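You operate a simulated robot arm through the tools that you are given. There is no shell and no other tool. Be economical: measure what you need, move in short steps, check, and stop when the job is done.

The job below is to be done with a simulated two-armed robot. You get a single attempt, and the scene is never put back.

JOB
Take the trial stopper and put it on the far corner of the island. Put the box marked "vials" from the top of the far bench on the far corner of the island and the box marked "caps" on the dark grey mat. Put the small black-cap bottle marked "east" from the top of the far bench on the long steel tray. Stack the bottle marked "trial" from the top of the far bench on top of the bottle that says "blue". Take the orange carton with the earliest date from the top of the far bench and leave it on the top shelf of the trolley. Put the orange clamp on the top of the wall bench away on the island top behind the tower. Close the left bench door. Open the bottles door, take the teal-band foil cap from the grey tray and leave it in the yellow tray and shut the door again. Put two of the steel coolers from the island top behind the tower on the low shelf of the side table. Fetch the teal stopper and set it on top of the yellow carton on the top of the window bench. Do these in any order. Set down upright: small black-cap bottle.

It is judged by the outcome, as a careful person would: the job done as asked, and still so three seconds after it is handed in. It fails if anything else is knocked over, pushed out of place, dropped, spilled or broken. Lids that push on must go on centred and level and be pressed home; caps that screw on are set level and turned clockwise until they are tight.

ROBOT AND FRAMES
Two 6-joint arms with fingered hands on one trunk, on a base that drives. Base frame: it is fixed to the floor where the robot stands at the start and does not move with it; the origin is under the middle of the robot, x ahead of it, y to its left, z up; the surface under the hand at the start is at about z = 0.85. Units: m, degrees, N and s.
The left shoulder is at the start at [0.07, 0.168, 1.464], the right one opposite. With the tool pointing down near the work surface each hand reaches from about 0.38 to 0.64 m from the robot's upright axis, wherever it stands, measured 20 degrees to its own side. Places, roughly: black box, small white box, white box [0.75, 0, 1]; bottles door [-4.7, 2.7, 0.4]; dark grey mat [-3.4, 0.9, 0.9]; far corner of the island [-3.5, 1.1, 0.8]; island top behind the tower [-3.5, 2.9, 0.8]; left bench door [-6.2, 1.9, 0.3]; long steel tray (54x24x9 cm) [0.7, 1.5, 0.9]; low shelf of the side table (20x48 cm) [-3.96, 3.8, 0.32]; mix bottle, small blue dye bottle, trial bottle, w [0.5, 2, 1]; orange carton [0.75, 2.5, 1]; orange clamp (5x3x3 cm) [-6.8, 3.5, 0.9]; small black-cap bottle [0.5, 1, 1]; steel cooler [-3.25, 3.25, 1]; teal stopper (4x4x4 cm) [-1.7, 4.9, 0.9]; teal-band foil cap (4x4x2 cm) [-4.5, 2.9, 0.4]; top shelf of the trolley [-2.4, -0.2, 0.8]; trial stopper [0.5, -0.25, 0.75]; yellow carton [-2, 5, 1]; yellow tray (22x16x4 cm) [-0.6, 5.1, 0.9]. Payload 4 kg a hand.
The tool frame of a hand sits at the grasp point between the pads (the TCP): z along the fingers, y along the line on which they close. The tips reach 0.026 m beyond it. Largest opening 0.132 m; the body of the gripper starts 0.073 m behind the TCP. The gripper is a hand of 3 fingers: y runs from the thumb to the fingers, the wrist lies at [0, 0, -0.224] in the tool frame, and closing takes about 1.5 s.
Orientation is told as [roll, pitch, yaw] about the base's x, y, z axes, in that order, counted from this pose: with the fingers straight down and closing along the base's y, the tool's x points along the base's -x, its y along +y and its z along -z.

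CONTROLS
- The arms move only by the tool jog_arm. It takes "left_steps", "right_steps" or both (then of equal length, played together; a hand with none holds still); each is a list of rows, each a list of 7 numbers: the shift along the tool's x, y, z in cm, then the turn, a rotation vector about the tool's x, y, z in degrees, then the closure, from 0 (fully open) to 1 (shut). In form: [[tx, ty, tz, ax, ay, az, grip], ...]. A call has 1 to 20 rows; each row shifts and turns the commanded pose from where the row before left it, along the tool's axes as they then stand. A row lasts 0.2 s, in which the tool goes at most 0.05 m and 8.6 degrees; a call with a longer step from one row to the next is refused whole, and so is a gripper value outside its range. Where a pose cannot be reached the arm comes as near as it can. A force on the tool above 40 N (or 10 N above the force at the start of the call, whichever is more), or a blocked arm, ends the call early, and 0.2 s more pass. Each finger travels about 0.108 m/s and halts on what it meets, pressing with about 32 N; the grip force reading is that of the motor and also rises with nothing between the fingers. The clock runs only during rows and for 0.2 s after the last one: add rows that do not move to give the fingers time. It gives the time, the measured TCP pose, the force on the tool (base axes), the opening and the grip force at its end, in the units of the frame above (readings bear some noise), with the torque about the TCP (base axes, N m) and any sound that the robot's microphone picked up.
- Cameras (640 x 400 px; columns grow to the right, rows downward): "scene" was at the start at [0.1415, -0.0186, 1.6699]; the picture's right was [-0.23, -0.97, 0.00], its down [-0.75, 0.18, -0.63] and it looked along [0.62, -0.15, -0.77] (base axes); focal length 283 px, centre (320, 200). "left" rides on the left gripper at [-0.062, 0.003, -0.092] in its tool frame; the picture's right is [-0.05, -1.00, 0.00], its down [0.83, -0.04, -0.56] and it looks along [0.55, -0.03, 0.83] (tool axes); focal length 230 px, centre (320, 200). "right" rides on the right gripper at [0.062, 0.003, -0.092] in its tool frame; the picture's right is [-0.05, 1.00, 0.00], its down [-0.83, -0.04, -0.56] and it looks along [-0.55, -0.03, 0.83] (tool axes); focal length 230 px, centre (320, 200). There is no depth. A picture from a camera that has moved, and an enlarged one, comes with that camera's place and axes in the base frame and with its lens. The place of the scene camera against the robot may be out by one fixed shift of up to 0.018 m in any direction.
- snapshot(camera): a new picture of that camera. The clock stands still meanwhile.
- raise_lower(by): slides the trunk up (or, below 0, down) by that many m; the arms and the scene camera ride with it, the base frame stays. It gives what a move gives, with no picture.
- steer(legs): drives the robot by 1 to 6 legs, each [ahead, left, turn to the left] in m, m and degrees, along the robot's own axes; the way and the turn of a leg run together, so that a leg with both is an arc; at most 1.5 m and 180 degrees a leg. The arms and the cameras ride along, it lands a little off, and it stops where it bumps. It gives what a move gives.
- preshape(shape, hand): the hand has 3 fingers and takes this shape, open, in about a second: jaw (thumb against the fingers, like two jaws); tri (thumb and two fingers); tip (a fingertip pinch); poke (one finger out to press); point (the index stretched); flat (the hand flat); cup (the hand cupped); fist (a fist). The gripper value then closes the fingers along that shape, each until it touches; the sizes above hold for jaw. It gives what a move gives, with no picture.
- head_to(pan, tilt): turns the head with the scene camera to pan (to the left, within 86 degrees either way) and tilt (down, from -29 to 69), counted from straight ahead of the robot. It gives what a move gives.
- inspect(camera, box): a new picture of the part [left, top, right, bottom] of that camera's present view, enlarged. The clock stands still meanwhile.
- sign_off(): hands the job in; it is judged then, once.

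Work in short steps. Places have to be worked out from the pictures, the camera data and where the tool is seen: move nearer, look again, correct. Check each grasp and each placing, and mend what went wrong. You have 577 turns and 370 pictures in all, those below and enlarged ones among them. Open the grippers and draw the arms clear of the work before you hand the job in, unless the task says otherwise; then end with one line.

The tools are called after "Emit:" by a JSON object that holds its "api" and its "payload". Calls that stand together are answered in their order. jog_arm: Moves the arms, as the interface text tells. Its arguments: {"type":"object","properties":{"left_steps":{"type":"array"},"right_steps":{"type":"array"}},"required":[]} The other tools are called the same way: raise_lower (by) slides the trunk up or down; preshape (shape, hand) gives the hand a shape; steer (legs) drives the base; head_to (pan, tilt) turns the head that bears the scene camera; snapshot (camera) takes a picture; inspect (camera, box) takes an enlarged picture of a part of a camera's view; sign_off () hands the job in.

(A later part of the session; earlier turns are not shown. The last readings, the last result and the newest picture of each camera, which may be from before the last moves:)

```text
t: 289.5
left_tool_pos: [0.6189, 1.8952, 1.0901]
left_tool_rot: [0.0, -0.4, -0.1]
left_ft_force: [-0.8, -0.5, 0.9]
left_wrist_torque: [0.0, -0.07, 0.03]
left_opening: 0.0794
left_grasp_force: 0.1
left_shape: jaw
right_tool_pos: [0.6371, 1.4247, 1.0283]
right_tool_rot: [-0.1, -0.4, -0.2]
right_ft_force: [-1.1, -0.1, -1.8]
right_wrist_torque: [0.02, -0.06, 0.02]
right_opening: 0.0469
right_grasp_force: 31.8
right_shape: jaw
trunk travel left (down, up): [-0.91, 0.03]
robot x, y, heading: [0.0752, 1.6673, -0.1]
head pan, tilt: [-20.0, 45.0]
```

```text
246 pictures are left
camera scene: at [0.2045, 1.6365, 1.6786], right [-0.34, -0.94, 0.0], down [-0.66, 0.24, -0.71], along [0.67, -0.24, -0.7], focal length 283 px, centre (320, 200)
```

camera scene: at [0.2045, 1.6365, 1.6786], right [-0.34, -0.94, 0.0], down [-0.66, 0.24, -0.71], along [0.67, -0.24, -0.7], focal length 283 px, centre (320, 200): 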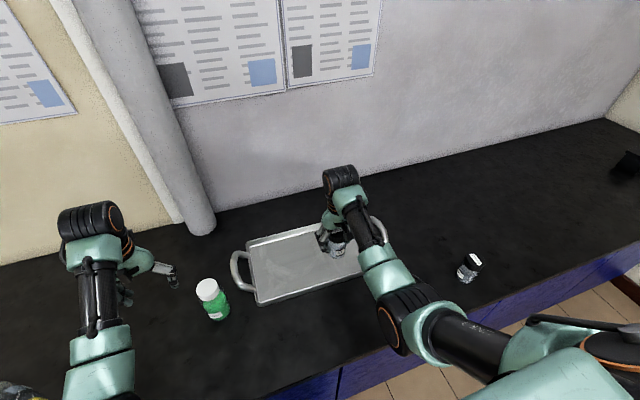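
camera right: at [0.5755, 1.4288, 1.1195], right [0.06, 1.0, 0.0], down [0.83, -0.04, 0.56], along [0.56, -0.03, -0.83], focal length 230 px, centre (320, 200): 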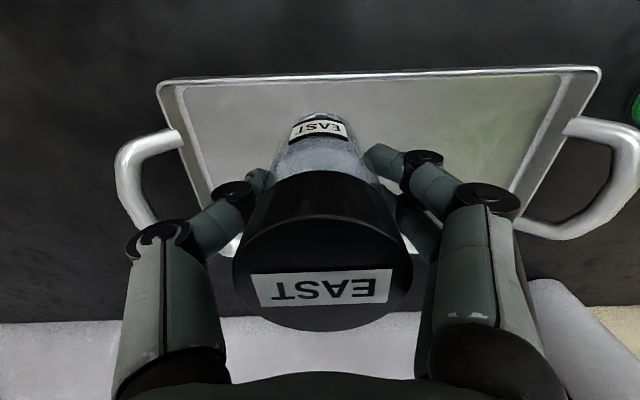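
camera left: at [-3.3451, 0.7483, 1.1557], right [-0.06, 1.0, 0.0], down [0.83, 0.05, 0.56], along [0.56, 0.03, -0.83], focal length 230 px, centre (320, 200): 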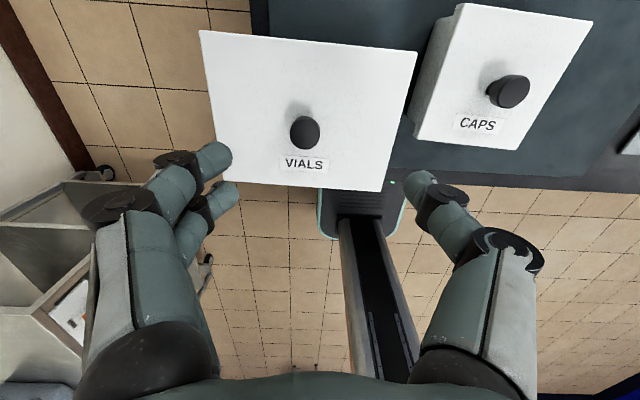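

Move 4 cm ahead over the tray floor and lower gently to contact.

Emit:
{"api": "jog_arm", "payload": {"right_steps": [[-2, 0, 1, 0, 0.3, 0, 0.9], [-2, 0, 2, 0, 0, 0, 0.9], [0, 0, 2.5, 0, 0, 0, 0.9], [0, 0, 2.5, 0, 0, 0, 0.9], [0, 0, 1, 0, 0, 0, 0.9], [0, 0, 0.5, 0, 0, 0, 0.9], [0, 0, 0.3, 0, 0, 0, 0.9], [0, 0, 0.3, 0, 0, 0, 0.9], [0, 0, 0.3, 0, 0, 0, 0.9]]}}

Emit:
{"api": "snapshot", "payload": {"camera": "right"}}

```text
t: 291.5
left_tool_pos: [0.6269, 1.8962, 1.0844]
left_tool_rot: [0.0, 0.0, -0.2]
left_ft_force: [-0.5, -1.5, -0.3]
left_wrist_torque: [0.0, -0.02, -0.02]
left_opening: 0.0794
left_grasp_force: 0.0
left_shape: jaw
right_tool_pos: [0.684, 1.4245, 0.9199]
right_tool_rot: [-0.2, 0.4, -0.1]
right_ft_force: [0.5, -0.4, -1.2]
right_wrist_torque: [0.0, -0.03, -0.03]
right_opening: 0.0468
right_grasp_force: 31.8
right_shape: jaw
trunk travel left (down, up): [-0.91, 0.03]
robot x, y, heading: [0.0731, 1.6676, -0.2]
head pan, tilt: [-20.0, 45.0]
```

```text
245 pictures are left
camera right: at [0.6236, 1.4291, 1.0114], right [0.05, 1.0, 0.0], down [0.83, -0.04, 0.55], along [0.55, -0.03, -0.84], focal length 230 px, centre (320, 200)
```

right: 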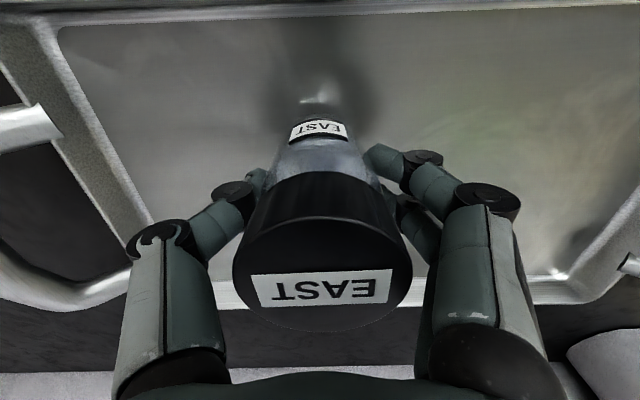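

Inside the tray. Continue in 3 mm steps to contact.

Emit:
{"api": "jog_arm", "payload": {"right_steps": [[0, 0, 0.3, 0, 0, 0, 0.9], [0, 0, 0.3, 0, 0, 0, 0.9], [0, 0, 0.3, 0, 0, 0, 0.9], [0, 0, 0.2, 0, 0, 0, 0.9], [0, 0, 0.2, 0, 0, 0, 0.9]]}}

```text
t: 292.7
left_tool_pos: [0.6269, 1.8945, 1.0852]
left_tool_rot: [0.0, 0.1, -0.1]
left_ft_force: [-0.3, 0.1, 0.0]
left_wrist_torque: [0.0, -0.02, 0.01]
left_opening: 0.0796
left_grasp_force: 0.0
left_shape: jaw
right_tool_pos: [0.6848, 1.424, 0.9079]
right_tool_rot: [-0.2, 0.3, -0.3]
right_ft_force: [0.2, 0.0, 0.6]
right_wrist_torque: [0.06, 0.01, 0.01]
right_opening: 0.0469
right_grasp_force: 32.2
right_shape: jaw
trunk travel left (down, up): [-0.91, 0.03]
robot x, y, heading: [0.0733, 1.6689, -0.1]
head pan, tilt: [-20.0, 45.0]
```

Just touching. One more nudge, then release and rise.

Emit:
{"api": "jog_arm", "payload": {"right_steps": [[0, 0, 0.15, 0, 0, 0, 0.9], [0, 0, 0, 0, 0, 0, 0.7], [0, 0, 0, 0, 0, 0, 0.5], [0, 0, 0, 0, 0, 0, 0.3], [0, 0, 0, 0, 0, 0, 0.3], [0, 0, -3, 0, 0, 0, 0.3], [0, 0, -4, 0, 0, 0, 0.3], [0, 0, -4, 0, 0, 0, 0.3]]}}

Emit:
{"api": "snapshot", "payload": {"camera": "right"}}

```text
t: 294.5
left_tool_pos: [0.6268, 1.8954, 1.0852]
left_tool_rot: [-0.1, 0.0, -0.1]
left_ft_force: [-0.4, -0.2, 0.0]
left_wrist_torque: [-0.04, 0.04, 0.01]
left_opening: 0.0799
left_grasp_force: 0.2
left_shape: jaw
right_tool_pos: [0.6848, 1.4245, 1.0165]
right_tool_rot: [-0.1, 0.3, -0.2]
right_ft_force: [-0.8, -0.1, -0.2]
right_wrist_torque: [-0.01, 0.0, 0.01]
right_opening: 0.0923
right_grasp_force: 0.0
right_shape: jaw
trunk travel left (down, up): [-0.91, 0.03]
robot x, y, heading: [0.0741, 1.6649, 0.0]
head pan, tilt: [-20.0, 45.0]
```

```text
244 pictures are left
camera right: at [0.6238, 1.4298, 1.1081], right [0.06, 1.0, 0.0], down [0.83, -0.04, 0.55], along [0.55, -0.03, -0.84], focal length 230 px, centre (320, 200)
```

right: 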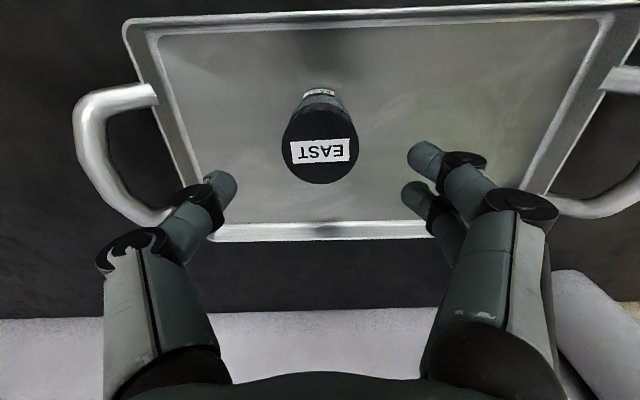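

East bottle stands in the tray. Now the trial stopper: back off past the stool and go to the start position.

Emit:
{"api": "steer", "payload": {"legs": [[-0.68, 0, 0], [0, -0.8, 0], [0, -0.8, 0], [0.58, 0, 0]]}}

Emit:
{"api": "snapshot", "payload": {"camera": "right"}}

```text
t: 308.9
left_tool_pos: [0.5354, 0.3182, 1.0866]
left_tool_rot: [0.0, 0.0, 1.1]
left_ft_force: [-0.1, -0.1, -0.1]
left_wrist_torque: [0.03, -0.06, -0.04]
left_opening: 0.0798
left_grasp_force: 0.0
left_shape: jaw
right_tool_pos: [0.6016, -0.1509, 1.0173]
right_tool_rot: [-0.1, 0.3, 1.0]
right_ft_force: [0.4, 0.3, 0.1]
right_wrist_torque: [0.01, -0.05, 0.03]
right_opening: 0.0918
right_grasp_force: 0.2
right_shape: jaw
trunk travel left (down, up): [-0.91, 0.03]
robot x, y, heading: [-0.016, 0.0782, 1.0]
head pan, tilt: [-20.0, 45.0]
```

```text
243 pictures are left
camera right: at [0.5406, -0.1465, 1.1084], right [0.04, 1.0, 0.0], down [0.83, -0.03, 0.55], along [0.55, -0.02, -0.83], focal length 230 px, centre (320, 200)
```

right: 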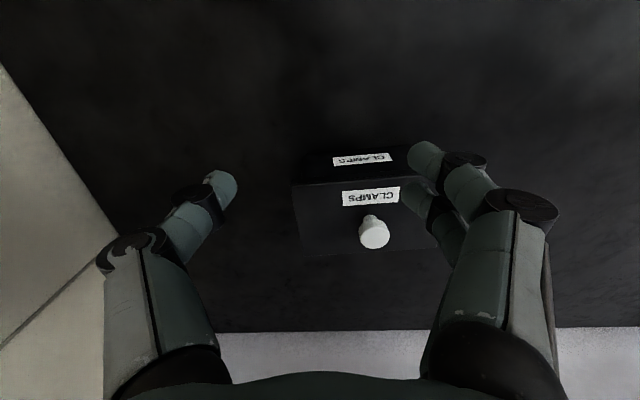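

Move back toward the stopper while lowering.

Emit:
{"api": "jog_arm", "payload": {"right_steps": [[3, -1, 0, 0, 0, 0, 0.3], [3, -1, 0.5, 0, 0, 1, 0.3], [3, -1, 1.5, 0, 0, 0, 0.3], [3, 0, 2, 0, 0, 0, 0.3], [0, 0, 2, 0, 0, 0, 0.3]]}}

Emit:
{"api": "snapshot", "payload": {"camera": "right"}}

```text
t: 310.1
left_tool_pos: [0.5364, 0.3185, 1.0848]
left_tool_rot: [0.0, 0.0, 1.0]
left_ft_force: [1.4, 0.5, -0.3]
left_wrist_torque: [0.0, -0.03, -0.02]
left_opening: 0.0796
left_grasp_force: 0.0
left_shape: jaw
right_tool_pos: [0.4818, -0.1809, 0.9564]
right_tool_rot: [-0.1, 0.5, -0.1]
right_ft_force: [-0.6, 0.8, -0.4]
right_wrist_torque: [0.03, 0.02, 0.02]
right_opening: 0.0921
right_grasp_force: 0.1
right_shape: jaw
trunk travel left (down, up): [-0.91, 0.03]
robot x, y, heading: [-0.0099, 0.0774, 1.1]
head pan, tilt: [-20.0, 45.0]
```

```text
242 pictures are left
camera right: at [0.4217, -0.177, 1.0484], right [0.05, 1.0, 0.0], down [0.83, -0.04, 0.55], along [0.55, -0.03, -0.84], focal length 230 px, centre (320, 200)
```

right: 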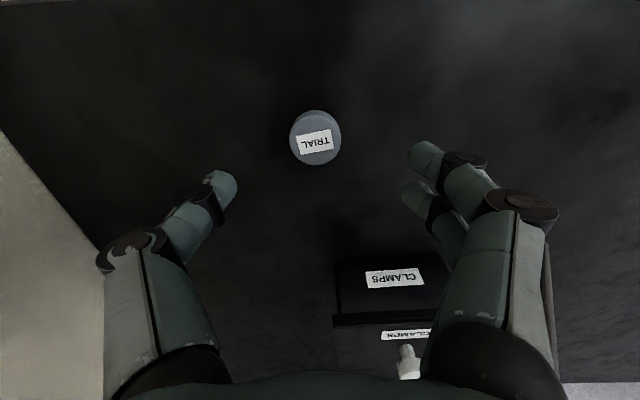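

Stopper at ≈[0.482, -0.184]. Descend, close, lift.

Emit:
{"api": "jog_arm", "payload": {"right_steps": [[0, -0.2, 3, 0, -0.5, 0, 0.3], [0, 0, 2.5, 0, 0, 0, 0.4], [0, 0, 1.6, 0, 0, 0, 0.5], [0, 0, 0, 0, 0, 0, 0.7], [0, 0, 0, 0, 0, 0, 0.9], [0, 0, 0, 0, 0, 0, 0.9], [0, 0, 0, 0, 0, 0, 0.9]]}}

Emit:
{"api": "snapshot", "payload": {"camera": "right"}}

```text
t: 311.8
left_tool_pos: [0.5366, 0.319, 1.0847]
left_tool_rot: [0.0, 0.1, 1.0]
left_ft_force: [-0.7, -0.4, 0.5]
left_wrist_torque: [-0.01, -0.02, 0.01]
left_opening: 0.0796
left_grasp_force: 0.0
left_shape: jaw
right_tool_pos: [0.4816, -0.1842, 0.8865]
right_tool_rot: [-0.2, -0.1, 0.0]
right_ft_force: [0.4, -0.1, -0.4]
right_wrist_torque: [-0.01, -0.01, 0.0]
right_opening: 0.0298
right_grasp_force: 32.4
right_shape: jaw
trunk travel left (down, up): [-0.91, 0.03]
robot x, y, heading: [-0.0154, 0.0786, 0.9]
head pan, tilt: [-20.0, 45.0]
```

```text
241 pictures are left
camera right: at [0.4202, -0.1791, 0.9769], right [0.05, 1.0, 0.0], down [0.83, -0.04, 0.56], along [0.56, -0.03, -0.83], focal length 230 px, centre (320, 200)
```

right: 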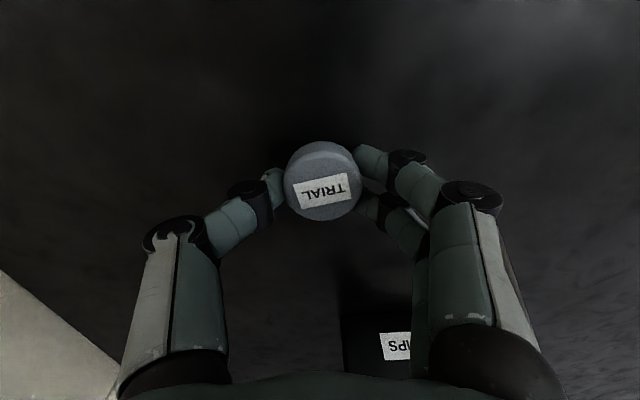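

Stopper held. Lift and carry it to the island, facing -x at y≈0.80.

Emit:
{"api": "jog_arm", "payload": {"right_steps": [[0, 0, -2, 0, 0, 0, 0.9], [-1, 0, -3, 0, 0, 0, 0.9], [-1, 0, -3, 0, 0, 0, 0.9], [-2, 0, -2, 0, 0, 0, 0.9]]}}

Emit:
{"api": "steer", "payload": {"legs": [[-0.5, 0, 0], [0, 0, 179], [0.4, -0.7, 0], [1.45, 0, 0]]}}

Emit:
{"api": "head_to", "payload": {"pan": -15, "tilt": 50}}

Emit:
{"api": "snapshot", "payload": {"camera": "scene"}}

```text
t: 312.8
left_tool_pos: [0.5367, 0.3195, 1.0863]
left_tool_rot: [0.0, 0.1, 1.0]
left_ft_force: [0.6, -1.2, -0.3]
left_wrist_torque: [0.0, 0.03, -0.01]
left_opening: 0.0796
left_grasp_force: 0.1
left_shape: jaw
right_tool_pos: [0.5224, -0.1832, 0.9866]
right_tool_rot: [-0.3, 0.0, 0.0]
right_ft_force: [-0.2, 0.5, 0.3]
right_wrist_torque: [0.0, -0.01, -0.01]
right_opening: 0.0301
right_grasp_force: 31.6
right_shape: jaw
trunk travel left (down, up): [-0.91, 0.03]
robot x, y, heading: [-0.0123, 0.0787, 1.0]
head pan, tilt: [-20.0, 45.0]
```

```text
t: 333.6
left_tool_pos: [-2.8901, 0.6025, 1.0846]
left_tool_rot: [0.1, 0.1, 178.6]
left_ft_force: [0.5, 0.9, 0.1]
left_wrist_torque: [-0.01, -0.01, -0.01]
left_opening: 0.0795
left_grasp_force: 0.0
left_shape: jaw
right_tool_pos: [-2.8554, 1.1052, 0.9879]
right_tool_rot: [-0.1, -0.1, 177.3]
right_ft_force: [0.1, 0.5, -0.1]
right_wrist_torque: [0.0, -0.01, 0.01]
right_opening: 0.0293
right_grasp_force: 32.0
right_shape: jaw
trunk travel left (down, up): [-0.91, 0.03]
robot x, y, heading: [-2.3306, 0.8183, 178.7]
head pan, tilt: [-20.0, 45.0]
```

```text
t: 334.3
left_tool_pos: [-2.891, 0.6025, 1.085]
left_tool_rot: [0.0, 0.1, 178.6]
left_ft_force: [0.9, -1.2, 1.0]
left_wrist_torque: [0.0, 0.02, 0.0]
left_opening: 0.0797
left_grasp_force: 0.0
left_shape: jaw
right_tool_pos: [-2.8557, 1.1038, 0.9863]
right_tool_rot: [-0.2, 0.0, 177.4]
right_ft_force: [0.1, 0.1, -0.7]
right_wrist_torque: [-0.02, 0.02, 0.01]
right_opening: 0.0293
right_grasp_force: 32.0
right_shape: jaw
trunk travel left (down, up): [-0.91, 0.03]
robot x, y, heading: [-2.3288, 0.8187, 178.7]
head pan, tilt: [-15.0, 50.0]
```

```text
240 pictures are left
camera scene: at [-2.4395, 0.8399, 1.6707], right [0.28, 0.96, 0.0], down [0.73, -0.22, -0.64], along [-0.62, 0.18, -0.77], focal length 283 px, centre (320, 200)
```

scene: 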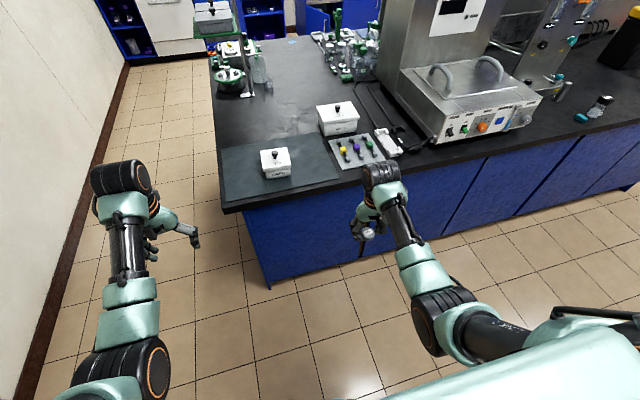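

Drive in to the island end.

Emit:
{"api": "steer", "payload": {"legs": [[0.56, 0.02, 1.3]]}}

Emit:
{"api": "jog_arm", "payload": {"right_steps": [[-3, 0, -2, 0, 0, 0, 0.9], [-3, 0, -2, 0, 0, 0, 0.9], [-3, 0, -2, 0, 0, 0, 0.9], [0, 0, -1, 0, 0, 0, 0.9]]}}

Emit:
{"api": "raise_lower", "payload": {"by": -0.14}}

Emit:
{"api": "snapshot", "payload": {"camera": "right"}}

```text
t: 337.5
left_tool_pos: [-3.4447, 0.576, 1.0857]
left_tool_rot: [0.0, 0.0, -179.8]
left_ft_force: [0.2, 0.7, -0.3]
left_wrist_torque: [0.0, 0.0, -0.04]
left_opening: 0.0798
left_grasp_force: 0.1
left_shape: jaw
right_tool_pos: [-3.4248, 1.076, 0.9888]
right_tool_rot: [-0.2, -0.2, 179.1]
right_ft_force: [0.2, -0.5, 0.1]
right_wrist_torque: [0.02, 0.0, 0.02]
right_opening: 0.0293
right_grasp_force: 31.8
right_shape: jaw
trunk travel left (down, up): [-0.91, 0.03]
robot x, y, heading: [-2.8906, 0.8061, -180.0]
head pan, tilt: [-15.0, 50.0]
```

```text
t: 338.5
left_tool_pos: [-3.4457, 0.5741, 1.0849]
left_tool_rot: [0.0, 0.0, -179.9]
left_ft_force: [-0.3, 0.8, -0.6]
left_wrist_torque: [0.05, -0.02, -0.05]
left_opening: 0.08
left_grasp_force: 0.0
left_shape: jaw
right_tool_pos: [-3.515, 1.0786, 1.0561]
right_tool_rot: [-0.2, -0.1, 178.9]
right_ft_force: [-0.1, 0.6, -0.3]
right_wrist_torque: [0.01, 0.02, 0.0]
right_opening: 0.0294
right_grasp_force: 32.5
right_shape: jaw
trunk travel left (down, up): [-0.91, 0.03]
robot x, y, heading: [-2.8922, 0.8031, -179.8]
head pan, tilt: [-15.0, 50.0]
```

```text
t: 340.1
left_tool_pos: [-3.4466, 0.5744, 0.9431]
left_tool_rot: [0.0, 0.0, -179.9]
left_ft_force: [-0.5, -0.3, -0.1]
left_wrist_torque: [0.0, 0.01, -0.02]
left_opening: 0.0795
left_grasp_force: 0.2
left_shape: jaw
right_tool_pos: [-3.5159, 1.0788, 0.9188]
right_tool_rot: [-0.2, -0.1, 179.0]
right_ft_force: [-0.2, 0.0, -1.0]
right_wrist_torque: [-0.05, 0.01, -0.03]
right_opening: 0.0293
right_grasp_force: 32.5
right_shape: jaw
trunk travel left (down, up): [-0.77, 0.17]
robot x, y, heading: [-2.8914, 0.8054, -179.9]
head pan, tilt: [-15.0, 50.0]
```

```text
239 pictures are left
camera right: at [-3.4539, 1.0751, 1.0078], right [-0.07, -1.0, 0.0], down [-0.83, 0.06, 0.56], along [-0.56, 0.04, -0.83], focal length 230 px, centre (320, 200)
```

right: 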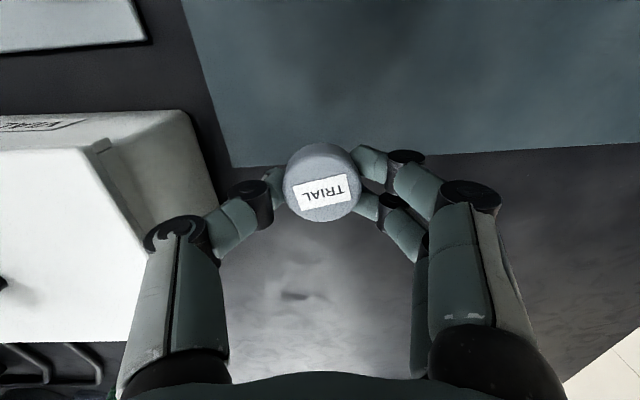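

Move 3 cm ahead and 3 cm left, lower to contact.

Emit:
{"api": "jog_arm", "payload": {"right_steps": [[-1.5, 1.5, 0, 0, 0, 0, 0.9], [-1.5, 1.5, 0.5, 0, 0, 0, 0.9], [0, 0, 1, 0, 0, 0, 0.9], [0, 0, 0.5, 0, 0, 0, 0.9], [0, 0, 0.3, 0, 0, 0, 0.9], [0, 0, 0.3, 0, 0, 0, 0.9], [0, 0, 0.3, 0, 0, 0, 0.9], [0, 0, 0.3, 0, 0, 0, 0.9]]}}

Emit:
{"api": "snapshot", "payload": {"camera": "right"}}

```text
t: 341.9
left_tool_pos: [-3.4455, 0.5745, 0.9444]
left_tool_rot: [0.0, 0.0, -180.0]
left_ft_force: [0.3, 0.5, 0.8]
left_wrist_torque: [0.01, 0.01, 0.01]
left_opening: 0.0798
left_grasp_force: 0.0
left_shape: jaw
right_tool_pos: [-3.5466, 1.0487, 0.8861]
right_tool_rot: [-0.3, -0.1, 179.0]
right_ft_force: [0.6, -0.7, -0.5]
right_wrist_torque: [-0.01, 0.02, -0.01]
right_opening: 0.0291
right_grasp_force: 32.2
right_shape: jaw
trunk travel left (down, up): [-0.77, 0.17]
robot x, y, heading: [-2.8925, 0.8057, -180.1]
head pan, tilt: [-15.0, 50.0]
```

```text
238 pictures are left
camera right: at [-3.4846, 1.0456, 0.9762], right [-0.07, -1.0, 0.0], down [-0.83, 0.06, 0.56], along [-0.56, 0.04, -0.83], focal length 230 px, centre (320, 200)
```

right: 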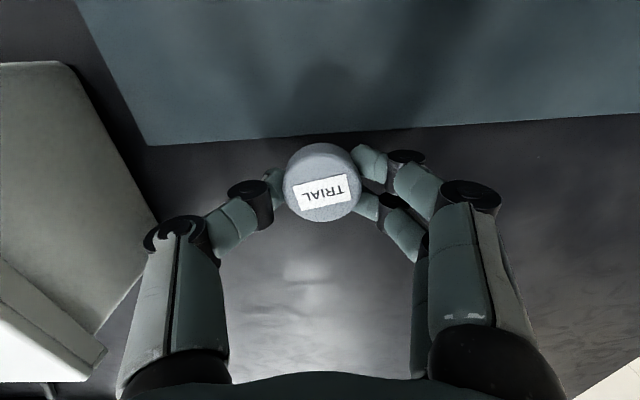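

Not yet touching; a few more 2 mm steps.

Emit:
{"api": "jog_arm", "payload": {"right_steps": [[0, 0, 0.2, 0, 0, 0, 0.9], [0, 0, 0.2, 0, 0, 0, 0.9], [0, 0, 0.2, 0, 0, 0, 0.9], [0, 0, 0.2, 0, 0, 0, 0.9]]}}

```text
t: 342.9
left_tool_pos: [-3.4446, 0.574, 0.9467]
left_tool_rot: [-0.1, -0.2, -179.9]
left_ft_force: [-0.2, 0.4, -0.3]
left_wrist_torque: [-0.01, 0.0, 0.02]
left_opening: 0.0798
left_grasp_force: 0.1
left_shape: jaw
right_tool_pos: [-3.5451, 1.0478, 0.8841]
right_tool_rot: [-0.3, -0.7, 178.9]
right_ft_force: [-1.4, 0.6, 29.9]
right_wrist_torque: [-0.04, 0.0, -0.01]
right_opening: 0.0307
right_grasp_force: 31.9
right_shape: jaw
trunk travel left (down, up): [-0.77, 0.17]
robot x, y, heading: [-2.8949, 0.8041, -179.9]
head pan, tilt: [-15.0, 50.0]
```

Contact. Ease, release, rise and look.

Emit:
{"api": "jog_arm", "payload": {"right_steps": [[0, 0, -0.4, 0, 0, 0, 0.9], [0, 0, 0, 0, 0, 0, 0.7], [0, 0, 0, 0, 0, 0, 0.5], [0, 0, 0, 0, 0, 0, 0.4], [0, 0, 0, 0, 0, 0, 0.4], [0, 0, -2, 0, 0, 0, 0.4], [0, 0, -3, 0, 0, 0, 0.4]]}}

Emit:
{"api": "raise_lower", "payload": {"by": 0.14}}

Emit:
{"api": "snapshot", "payload": {"camera": "right"}}

```text
t: 344.6
left_tool_pos: [-3.4456, 0.5753, 0.946]
left_tool_rot: [-0.1, 0.0, -180.1]
left_ft_force: [-0.4, -0.3, -0.1]
left_wrist_torque: [0.0, 0.01, -0.02]
left_opening: 0.0796
left_grasp_force: 0.0
left_shape: jaw
right_tool_pos: [-3.5444, 1.0481, 0.9324]
right_tool_rot: [-0.3, -0.1, 179.0]
right_ft_force: [0.7, 0.1, 0.6]
right_wrist_torque: [-0.05, 0.0, -0.05]
right_opening: 0.0784
right_grasp_force: 0.1
right_shape: jaw
trunk travel left (down, up): [-0.77, 0.17]
robot x, y, heading: [-2.8975, 0.806, -180.1]
head pan, tilt: [-15.0, 50.0]
```

```text
t: 346.2
left_tool_pos: [-3.4472, 0.5744, 1.0845]
left_tool_rot: [0.0, -0.1, -179.8]
left_ft_force: [1.7, 0.3, 0.3]
left_wrist_torque: [-0.01, -0.02, 0.01]
left_opening: 0.0796
left_grasp_force: 0.1
left_shape: jaw
right_tool_pos: [-3.5466, 1.0483, 1.0717]
right_tool_rot: [-0.2, -0.1, 179.0]
right_ft_force: [0.6, -0.2, -0.6]
right_wrist_torque: [0.02, -0.02, -0.02]
right_opening: 0.0788
right_grasp_force: 0.0
right_shape: jaw
trunk travel left (down, up): [-0.91, 0.03]
robot x, y, heading: [-2.8932, 0.8031, -180.1]
head pan, tilt: [-15.0, 50.0]
```

```text
237 pictures are left
camera right: at [-3.4849, 1.0452, 1.1617], right [-0.07, -1.0, 0.0], down [-0.83, 0.06, 0.56], along [-0.56, 0.04, -0.83], focal length 230 px, centre (320, 200)
```

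right: 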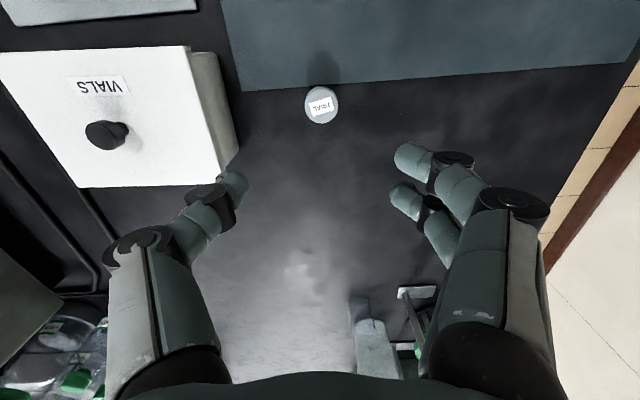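

Stopper in place. Next: coolers. Back off and slide along the island to y≈3.

Emit:
{"api": "steer", "payload": {"legs": [[-0.35, 0, 0], [0, -1.1, 0], [0, -1.0, 0]]}}

Emit:
{"api": "head_to", "payload": {"pan": -15, "tilt": 35}}

Emit:
{"api": "snapshot", "payload": {"camera": "scene"}}

```text
t: 358.5
left_tool_pos: [-3.1064, 2.6731, 1.0849]
left_tool_rot: [0.0, 0.0, -179.5]
left_ft_force: [-0.5, -0.6, -1.8]
left_wrist_torque: [0.0, -0.01, 0.0]
left_opening: 0.0796
left_grasp_force: 0.1
left_shape: jaw
right_tool_pos: [-3.2095, 3.1479, 1.0717]
right_tool_rot: [-0.2, -0.1, 179.5]
right_ft_force: [-0.2, -0.3, 0.3]
right_wrist_torque: [-0.03, 0.0, -0.02]
right_opening: 0.0788
right_grasp_force: 0.0
right_shape: jaw
trunk travel left (down, up): [-0.91, 0.03]
robot x, y, heading: [-2.5564, 2.9079, -179.5]
head pan, tilt: [-15.0, 50.0]
```

```text
t: 359.3
left_tool_pos: [-3.1072, 2.6741, 1.0841]
left_tool_rot: [0.0, 0.0, -179.5]
left_ft_force: [-0.2, -0.2, 0.5]
left_wrist_torque: [-0.01, -0.01, -0.01]
left_opening: 0.0797
left_grasp_force: 0.1
left_shape: jaw
right_tool_pos: [-3.2089, 3.1478, 1.0716]
right_tool_rot: [-0.2, -0.1, 179.3]
right_ft_force: [-0.4, 0.4, 0.0]
right_wrist_torque: [-0.02, 0.03, 0.03]
right_opening: 0.0787
right_grasp_force: 0.1
right_shape: jaw
trunk travel left (down, up): [-0.91, 0.03]
robot x, y, heading: [-2.5575, 2.911, -179.6]
head pan, tilt: [-15.0, 35.0]
```

```text
236 pictures are left
camera scene: at [-2.6739, 2.9288, 1.6923], right [0.25, 0.97, 0.0], down [0.56, -0.14, -0.82], along [-0.79, 0.2, -0.57], focal length 283 px, centre (320, 200)
```

scene: 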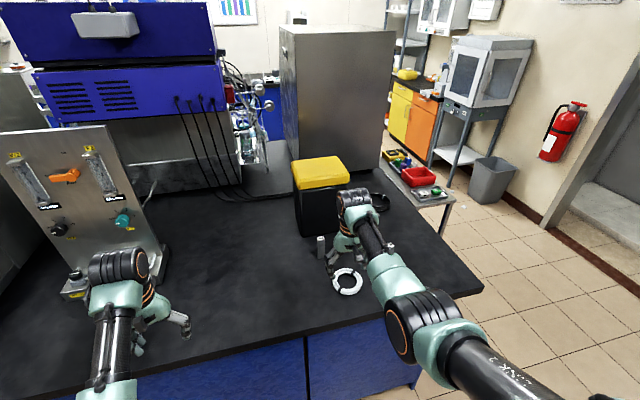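

Emit:
{"api": "inspect", "payload": {"camera": "scene", "box": [270, 150, 490, 310]}}

Emit:
{"api": "snapshot", "payload": {"camera": "right"}}

Emit:
{"api": "snapshot", "payload": {"camera": "left"}}

```text
2.50 times, centred on (380, 230) of scene
camera zoom: at [-2.6739, 2.9288, 1.6923], right [0.25, 0.97, 0.0], down [0.56, -0.14, -0.82], along [-0.79, 0.2, -0.57], focal length 708 px, centre (170, 125)
```

zoom: 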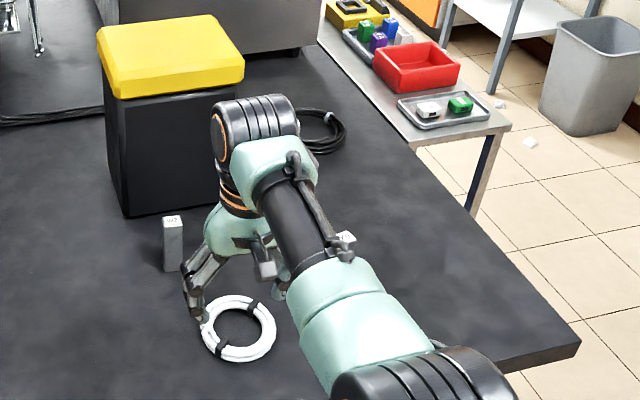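

```text
234 pictures are left
camera right: at [-3.1479, 3.1449, 1.1617], right [-0.06, -1.0, 0.0], down [-0.83, 0.05, 0.56], along [-0.56, 0.04, -0.83], focal length 230 px, centre (320, 200)
```

right: 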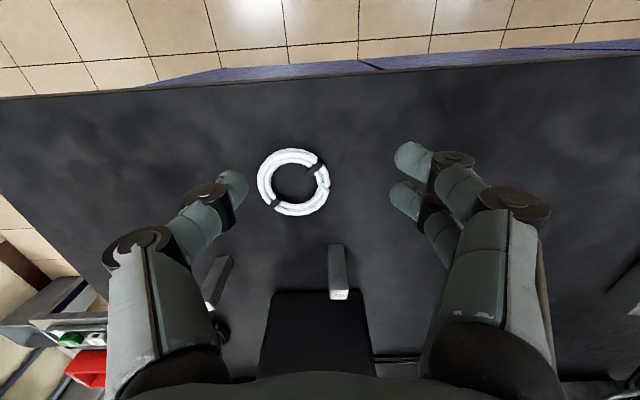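

```text
233 pictures are left
camera left: at [-3.169, 2.6694, 1.1777], right [-0.06, 1.0, 0.0], down [0.83, 0.05, 0.56], along [0.55, 0.03, -0.83], focal length 230 px, centre (320, 200)
```

left: 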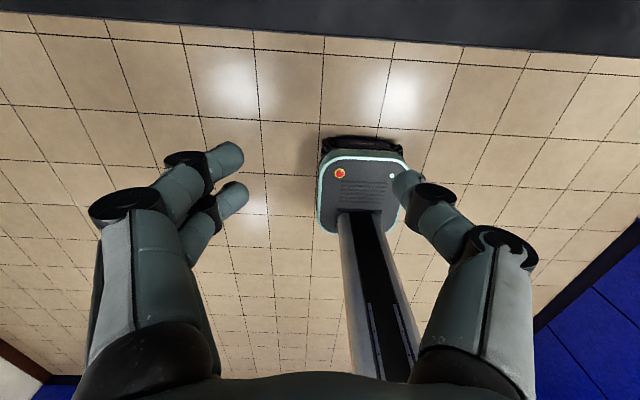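

Small steel posts (coolers) stand near the black bin. Drive back a little to get the arm out of the way and count them.

Emit:
{"api": "steer", "payload": {"legs": [[-0.3, -0.25, 0]]}}

Emit:
{"api": "head_to", "payload": {"pan": 0, "tilt": 30}}

Emit:
{"api": "snapshot", "payload": {"camera": "scene"}}

Emit:
{"api": "inspect", "payload": {"camera": "scene", "box": [200, 110, 440, 270]}}

```text
t: 361.7
left_tool_pos: [-2.8101, 2.9239, 1.0844]
left_tool_rot: [-0.1, 0.1, -179.6]
left_ft_force: [0.0, 0.2, 1.0]
left_wrist_torque: [-0.02, -0.01, 0.01]
left_opening: 0.0797
left_grasp_force: 0.2
left_shape: jaw
right_tool_pos: [-2.9126, 3.3958, 1.0706]
right_tool_rot: [-0.3, -0.1, 179.3]
right_ft_force: [-0.4, -0.5, 0.2]
right_wrist_torque: [0.01, -0.05, 0.03]
right_opening: 0.0784
right_grasp_force: 0.0
right_shape: jaw
trunk travel left (down, up): [-0.91, 0.03]
robot x, y, heading: [-2.2557, 3.1561, -179.6]
head pan, tilt: [-15.0, 35.0]
```

```text
t: 362.5
left_tool_pos: [-2.809, 2.9249, 1.0854]
left_tool_rot: [0.0, 0.0, -179.5]
left_ft_force: [0.5, -0.5, 0.4]
left_wrist_torque: [0.02, 0.02, 0.01]
left_opening: 0.0798
left_grasp_force: 0.0
left_shape: jaw
right_tool_pos: [-2.9106, 3.3981, 1.0709]
right_tool_rot: [-0.1, -0.1, 179.3]
right_ft_force: [0.3, 0.3, -0.5]
right_wrist_torque: [-0.01, 0.01, 0.02]
right_opening: 0.0789
right_grasp_force: 0.1
right_shape: jaw
trunk travel left (down, up): [-0.91, 0.03]
robot x, y, heading: [-2.2553, 3.1561, -179.5]
head pan, tilt: [0.0, 30.0]
```

```text
232 pictures are left
camera scene: at [-2.3807, 3.1563, 1.7002], right [-0.01, 1.0, 0.0], down [0.5, 0.0, -0.87], along [-0.87, -0.01, -0.5], focal length 283 px, centre (320, 200)
```

scene: 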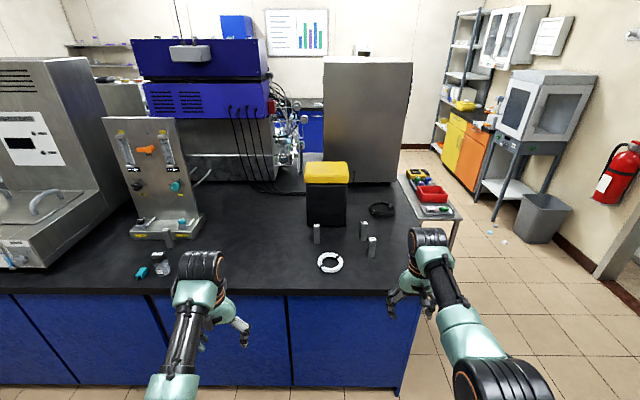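

```text
2.50 times, centred on (320, 190) of scene
camera zoom: at [-2.3807, 3.1563, 1.7002], right [-0.01, 1.0, 0.0], down [0.5, 0.0, -0.87], along [-0.87, -0.01, -0.5], focal length 708 px, centre (320, 225)
```

zoom: 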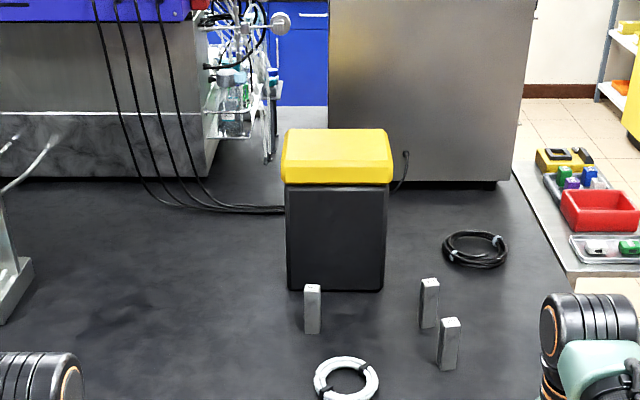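

Three coolers; I'll take two. First look at the side table and its low shelf.

Emit:
{"api": "steer", "payload": {"legs": [[0.1, -0.75, 0]]}}

Emit:
{"api": "snapshot", "payload": {"camera": "scene"}}

Emit:
{"api": "inspect", "payload": {"camera": "scene", "box": [200, 120, 440, 300]}}

```text
t: 366.6
left_tool_pos: [-2.9142, 3.6799, 1.085]
left_tool_rot: [-0.1, 0.0, -179.7]
left_ft_force: [0.1, 0.3, -0.8]
left_wrist_torque: [0.0, 0.0, -0.04]
left_opening: 0.0795
left_grasp_force: 0.1
left_shape: jaw
right_tool_pos: [-3.0136, 4.1527, 1.0718]
right_tool_rot: [-0.2, -0.2, 179.1]
right_ft_force: [-0.1, -0.1, 0.0]
right_wrist_torque: [0.03, 0.0, -0.01]
right_opening: 0.0783
right_grasp_force: 0.0
right_shape: jaw
trunk travel left (down, up): [-0.91, 0.03]
robot x, y, heading: [-2.3605, 3.9119, -179.9]
head pan, tilt: [0.0, 30.0]
```

```text
230 pictures are left
camera scene: at [-2.4846, 3.9079, 1.7002], right [0.0, 1.0, 0.0], down [0.5, 0.0, -0.87], along [-0.87, 0.0, -0.5], focal length 283 px, centre (320, 200)
```

scene: 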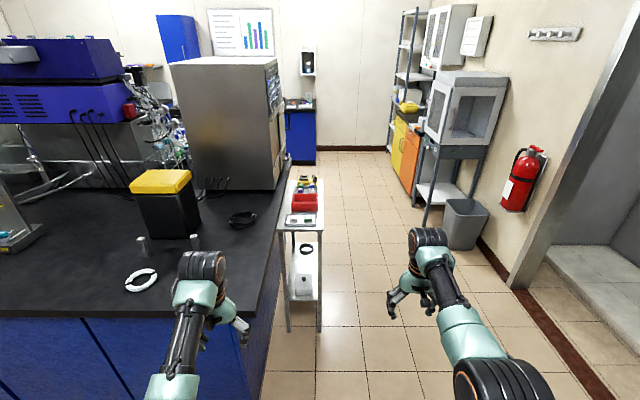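

```text
2.22 times, centred on (320, 210) of scene
camera zoom: at [-2.4846, 3.9079, 1.7002], right [0.0, 1.0, 0.0], down [0.5, 0.0, -0.87], along [-0.87, 0.0, -0.5], focal length 629 px, centre (320, 178)
```

zoom: 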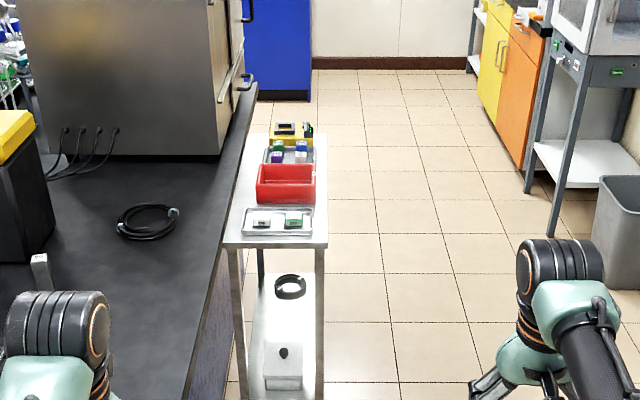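

The low shelf is narrow with items at its near end; it must be served from the aisle with a horizontal hand. Test tilting the right hand forward by 90° here in free space.

Emit:
{"api": "jog_arm", "payload": {"right_steps": [[0, 0, 0, 0, -8.4, 0, 0.4], [0, 0, 0, 0, -8.4, 0, 0.4], [0, 0, 0, 0, -8.4, 0, 0.4], [0, 0, 0, 0, -8.4, 0, 0.4], [0, 0, 0, 0, -8.4, 0, 0.4], [0, 0, 0, 0, -8.4, 0, 0.4], [0, 0, 0, 0, -8.4, 0, 0.4], [0, 0, 0, 0, -8.4, 0, 0.4], [0, 0, 0, 0, -8.4, 0, 0.4], [0, 0, 0, 0, -8.4, 0, 0.4], [0, 0, 0, 0, -6, 0, 0.4], [0, 0, 0, 0, 0, 0, 0.4]]}}

Emit:
{"api": "snapshot", "payload": {"camera": "scene"}}

```text
t: 369.2
left_tool_pos: [-2.9125, 3.6791, 1.0853]
left_tool_rot: [0.0, 0.0, -179.8]
left_ft_force: [0.4, 0.5, -0.7]
left_wrist_torque: [-0.01, 0.02, 0.03]
left_opening: 0.0799
left_grasp_force: 0.1
left_shape: jaw
right_tool_pos: [-3.0145, 4.1549, 1.0726]
right_tool_rot: [-132.2, -89.8, -48.8]
right_ft_force: [0.5, 0.8, 0.6]
right_wrist_torque: [0.03, 0.02, 0.02]
right_opening: 0.0787
right_grasp_force: 0.0
right_shape: jaw
trunk travel left (down, up): [-0.91, 0.03]
robot x, y, heading: [-2.3597, 3.9092, -180.1]
head pan, tilt: [0.0, 30.0]
```

```text
228 pictures are left
camera scene: at [-2.4848, 3.9094, 1.7002], right [0.0, 1.0, 0.0], down [0.5, 0.0, -0.87], along [-0.87, 0.0, -0.5], focal length 283 px, centre (320, 200)
```

scene: 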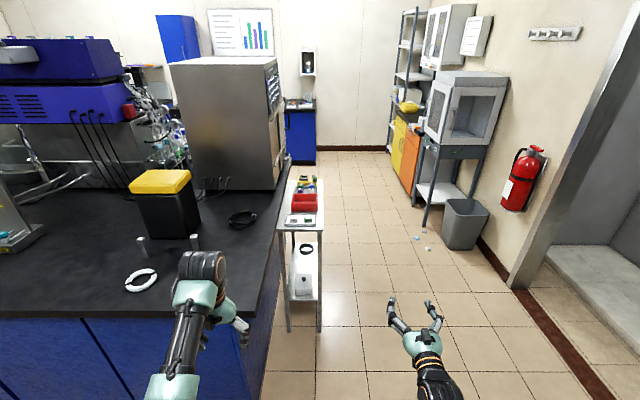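

Horizontal works, but the camera sits below. Try rolling the hand 180° about its own axis so the camera is on top and sees downward.

Emit:
{"api": "jog_arm", "payload": {"right_steps": [[0, 0, 0, 0, 0, 8.5, 0.4], [0, 0, 0, 0, 0, 8.5, 0.4], [0, 0, 0, 0, 0, 8.5, 0.4], [0, 0, 0, 0, 0, 8.5, 0.4], [0, 0, 0, 0, 0, 8.5, 0.4], [0, 0, 0, 0, 0, 8.5, 0.4], [0, 0, 0, 0, 0, 8.5, 0.4], [0, 0, 0, 0, 0, 8.5, 0.4], [0, 0, 0, 0, 0, 8.5, 0.4], [0, 0, 0, 0, 0, 8.5, 0.4], [0, 0, 0, 0, 0, 8.5, 0.4], [0, 0, 0, 0, 0, 8.5, 0.4], [0, 0, 0, 0, 0, 8.5, 0.4], [0, 0, 0, 0, 0, 8.5, 0.4], [0, 0, 0, 0, 0, 8.5, 0.4], [0, 0, 0, 0, 0, 8.5, 0.4], [0, 0, 0, 0, 0, 8.5, 0.4], [0, 0, 0, 0, 0, 8.5, 0.4], [0, 0, 0, 0, 0, 8.5, 0.4], [0, 0, 0, 0, 0, 8.5, 0.4]]}}

Emit:
{"api": "snapshot", "payload": {"camera": "right"}}

```text
t: 373.4
left_tool_pos: [-2.9141, 3.6803, 1.0847]
left_tool_rot: [0.0, 0.0, -179.8]
left_ft_force: [-0.8, 0.9, -0.3]
left_wrist_torque: [-0.01, 0.03, -0.01]
left_opening: 0.0798
left_grasp_force: 0.1
left_shape: jaw
right_tool_pos: [-3.014, 4.1549, 1.0713]
right_tool_rot: [90.6, 79.9, 89.7]
right_ft_force: [0.1, 0.2, 0.3]
right_wrist_torque: [-0.02, -0.01, -0.01]
right_opening: 0.0786
right_grasp_force: 0.2
right_shape: jaw
trunk travel left (down, up): [-0.91, 0.03]
robot x, y, heading: [-2.3602, 3.9106, -179.9]
head pan, tilt: [0.0, 30.0]
```

```text
227 pictures are left
camera right: at [-2.9219, 4.146, 1.1309], right [0.02, 0.99, 0.12], down [0.56, 0.09, -0.83], along [-0.83, 0.08, -0.55], focal length 230 px, centre (320, 200)
```

right: 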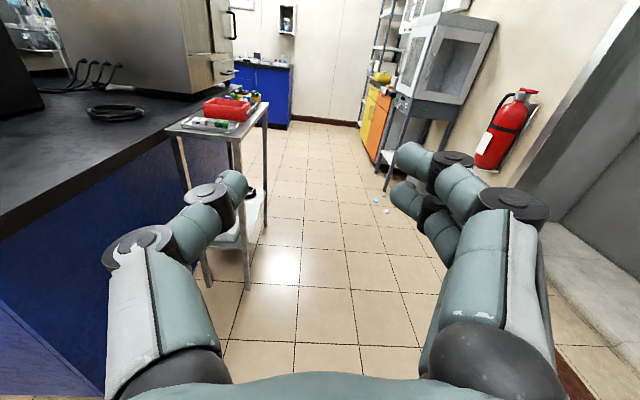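

The hand can work horizontally with the camera on top. Finish the roll, lower the trunk 10 cm and approach the nearest cooler (~[-3.335, 3.373]).

Emit:
{"api": "jog_arm", "payload": {"right_steps": [[0, 0, 0, 0, 0, 8, 0.4], [0, 0, 0, 0, 0, 0.6, 0.4]]}}

Emit:
{"api": "raise_lower", "payload": {"by": -0.1}}

Emit:
{"api": "steer", "payload": {"legs": [[0, 0.78, 0], [0.22, 0, 0]]}}

Emit:
{"api": "snapshot", "payload": {"camera": "right"}}

```text
t: 374.0
left_tool_pos: [-2.9138, 3.6799, 1.084]
left_tool_rot: [0.0, 0.1, -179.7]
left_ft_force: [-0.4, 0.0, 0.0]
left_wrist_torque: [0.0, -0.03, 0.01]
left_opening: 0.0797
left_grasp_force: 0.0
left_shape: jaw
right_tool_pos: [-3.0141, 4.1544, 1.0715]
right_tool_rot: [93.9, 88.5, 92.9]
right_ft_force: [-0.3, -0.1, 0.8]
right_wrist_torque: [0.0, -0.02, 0.02]
right_opening: 0.0787
right_grasp_force: 0.0
right_shape: jaw
trunk travel left (down, up): [-0.91, 0.03]
robot x, y, heading: [-2.3614, 3.9112, -179.8]
head pan, tilt: [0.0, 30.0]
```

```text
t: 375.4
left_tool_pos: [-2.9148, 3.6803, 0.9842]
left_tool_rot: [0.0, -0.1, -179.8]
left_ft_force: [-0.2, 0.4, -0.3]
left_wrist_torque: [0.02, 0.0, -0.01]
left_opening: 0.0797
left_grasp_force: 0.0
left_shape: jaw
right_tool_pos: [-3.0146, 4.1531, 0.9721]
right_tool_rot: [94.0, 88.4, 93.2]
right_ft_force: [-1.2, 0.8, 0.0]
right_wrist_torque: [0.0, 0.0, -0.01]
right_opening: 0.0785
right_grasp_force: 0.0
right_shape: jaw
trunk travel left (down, up): [-0.81, 0.13]
robot x, y, heading: [-2.3586, 3.9088, -179.6]
head pan, tilt: [0.0, 30.0]
```

```text
t: 380.9
left_tool_pos: [-3.1313, 2.8987, 0.9866]
left_tool_rot: [0.0, 0.0, -180.0]
left_ft_force: [0.0, 0.2, 0.0]
left_wrist_torque: [-0.01, 0.07, -0.03]
left_opening: 0.0797
left_grasp_force: 0.1
left_shape: jaw
right_tool_pos: [-3.2311, 3.3734, 0.9712]
right_tool_rot: [95.7, 88.3, 94.5]
right_ft_force: [1.0, 0.0, -0.1]
right_wrist_torque: [-0.01, -0.02, -0.01]
right_opening: 0.0787
right_grasp_force: 0.1
right_shape: jaw
trunk travel left (down, up): [-0.81, 0.13]
robot x, y, heading: [-2.5797, 3.1296, -179.9]
head pan, tilt: [0.0, 30.0]
```

```text
226 pictures are left
camera right: at [-3.1389, 3.3746, 1.0315], right [0.02, 1.0, -0.02], down [0.55, -0.03, -0.83], along [-0.83, 0.0, -0.55], focal length 230 px, centre (320, 200)
```

right: 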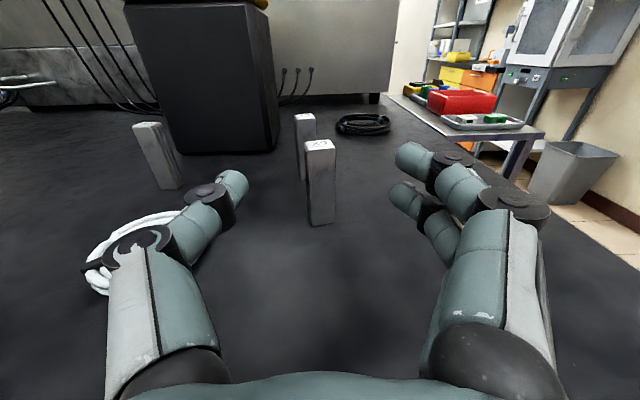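

Cooler A centre ≈[-3.378, 3.377], top z≈0.944. Lower the hand 6 cm, then drive ahead so it slides between the fingers.

Emit:
{"api": "jog_arm", "payload": {"right_steps": [[-2, 0.3, 0, 0, 0, 0, 0.3], [-2, 0, 0, 0, 0, 0, 0.3], [-2, 0, 0, 0, 0, 0, 0.3], [0, 0, 0, 0, 0, 0, 0.3]]}}

Emit:
{"api": "steer", "payload": {"legs": [[0.1, 0, 0]]}}

Emit:
{"api": "snapshot", "payload": {"camera": "right"}}

```text
t: 381.9
left_tool_pos: [-3.1327, 2.8999, 0.9852]
left_tool_rot: [0.0, -0.1, -180.0]
left_ft_force: [0.6, -0.2, -0.3]
left_wrist_torque: [-0.02, 0.04, -0.02]
left_opening: 0.0799
left_grasp_force: 0.0
left_shape: jaw
right_tool_pos: [-3.2323, 3.3773, 0.9111]
right_tool_rot: [94.7, 88.5, 93.5]
right_ft_force: [-0.2, -0.2, -0.8]
right_wrist_torque: [-0.03, 0.0, 0.01]
right_opening: 0.0919
right_grasp_force: 0.1
right_shape: jaw
trunk travel left (down, up): [-0.81, 0.13]
robot x, y, heading: [-2.5811, 3.13, -179.9]
head pan, tilt: [0.0, 30.0]
```

```text
t: 383.0
left_tool_pos: [-3.232, 2.898, 0.9851]
left_tool_rot: [0.1, 0.1, -180.0]
left_ft_force: [-0.7, 0.4, 0.3]
left_wrist_torque: [-0.01, -0.01, 0.01]
left_opening: 0.0798
left_grasp_force: 0.1
left_shape: jaw
right_tool_pos: [-3.3319, 3.3769, 0.9121]
right_tool_rot: [95.2, 88.4, 94.3]
right_ft_force: [0.2, -0.5, 0.4]
right_wrist_torque: [-0.02, 0.02, -0.03]
right_opening: 0.092
right_grasp_force: 0.0
right_shape: jaw
trunk travel left (down, up): [-0.81, 0.13]
robot x, y, heading: [-2.683, 3.1302, -179.8]
head pan, tilt: [0.0, 30.0]
```

```text
225 pictures are left
camera right: at [-3.2392, 3.3783, 0.9716], right [0.02, 1.0, -0.02], down [0.55, -0.03, -0.83], along [-0.83, 0.0, -0.55], focal length 230 px, centre (320, 200)
```

right: 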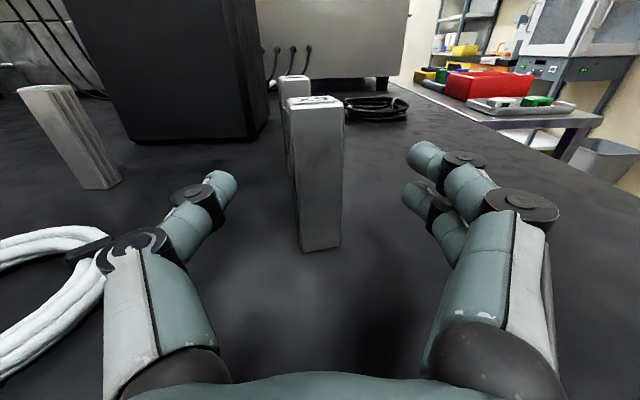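

Advance 3.9 cm with the arm, close, lift slightly.

Emit:
{"api": "jog_arm", "payload": {"right_steps": [[0, 0, 2, 0, 0, 0, 0.3], [0, 0, 1.9, 0, 0, 0, 0.3], [0, 0, 0, 0, 0, 0, 0.6], [0, 0, 0, 0, 0, 0, 0.9], [0, 0, 0, 0, 0, 0, 0.9], [0, 0, 0, 0, 0, 0, 0.9], [2, 0, 0, 0, 0, 0, 0.9], [3, 0, 0, 0, 0, 0, 0.9], [0, 0, 0, 0, 0, 0, 0.9]]}}

Emit:
{"api": "snapshot", "payload": {"camera": "right"}}

```text
t: 385.0
left_tool_pos: [-3.233, 2.8993, 0.9852]
left_tool_rot: [-0.1, 0.1, -179.9]
left_ft_force: [-0.9, -1.0, -0.2]
left_wrist_torque: [-0.02, 0.0, -0.01]
left_opening: 0.0799
left_grasp_force: 0.1
left_shape: jaw
right_tool_pos: [-3.372, 3.3753, 0.9618]
right_tool_rot: [90.6, 88.5, 89.4]
right_ft_force: [0.0, 0.0, 0.4]
right_wrist_torque: [0.01, -0.01, 0.02]
right_opening: 0.0
right_grasp_force: 32.5
right_shape: jaw
trunk travel left (down, up): [-0.81, 0.13]
robot x, y, heading: [-2.6825, 3.1291, -179.8]
head pan, tilt: [0.0, 30.0]
```

```text
224 pictures are left
camera right: at [-3.2802, 3.3774, 1.0208], right [0.02, 1.0, -0.03], down [0.55, -0.03, -0.83], along [-0.83, 0.0, -0.55], focal length 230 px, centre (320, 200)
```

right: 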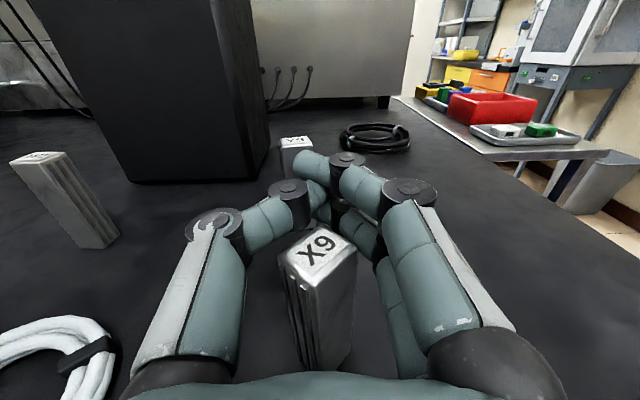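

The fingers closed just ahead of the cooler; it still stands, at x≈-3.354. Open, lower again, retreat 1.8 cm and close.

Emit:
{"api": "jog_arm", "payload": {"right_steps": [[0, 0, 0, 0, 0, 0, 0.6], [0, 0, 0, 0, 0, 0, 0.3], [0, 0, 0, 0, 0, 0, 0.3], [0, 0, 0, 0, 0, 0, 0.3], [-2, 0, -0.8, 0, 0, 0, 0.3], [-2, 0, -1, 0, 0, 0, 0.3], [-1, 0, 0, 0, 0, 0, 0.3], [0, 0, 0, 0, 0, 0, 0.3]]}}

Emit:
{"api": "snapshot", "payload": {"camera": "right"}}

```text
t: 386.8
left_tool_pos: [-3.2323, 2.8985, 0.9854]
left_tool_rot: [-0.1, 0.1, -179.9]
left_ft_force: [-0.2, 0.1, 0.0]
left_wrist_torque: [-0.01, 0.0, 0.02]
left_opening: 0.0795
left_grasp_force: 0.1
left_shape: jaw
right_tool_pos: [-3.3537, 3.3773, 0.9121]
right_tool_rot: [93.8, 88.4, 92.7]
right_ft_force: [0.4, -0.6, 0.6]
right_wrist_torque: [-0.02, 0.02, 0.0]
right_opening: 0.092
right_grasp_force: 0.1
right_shape: jaw
trunk travel left (down, up): [-0.81, 0.13]
robot x, y, heading: [-2.6792, 3.1289, -179.9]
head pan, tilt: [0.0, 30.0]
```

```text
223 pictures are left
camera right: at [-3.2615, 3.3786, 0.9711], right [0.02, 1.0, -0.02], down [0.55, -0.03, -0.83], along [-0.83, 0.0, -0.55], focal length 230 px, centre (320, 200)
```

right: 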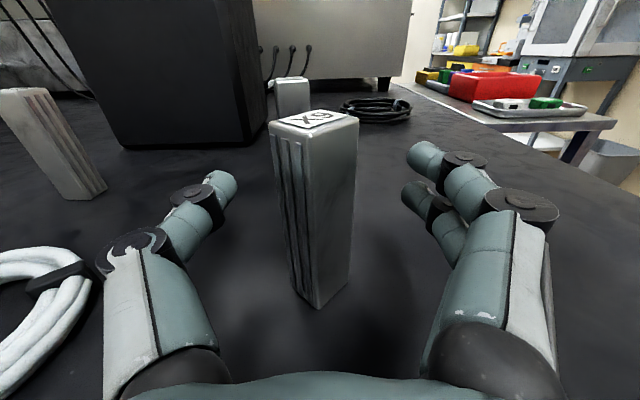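

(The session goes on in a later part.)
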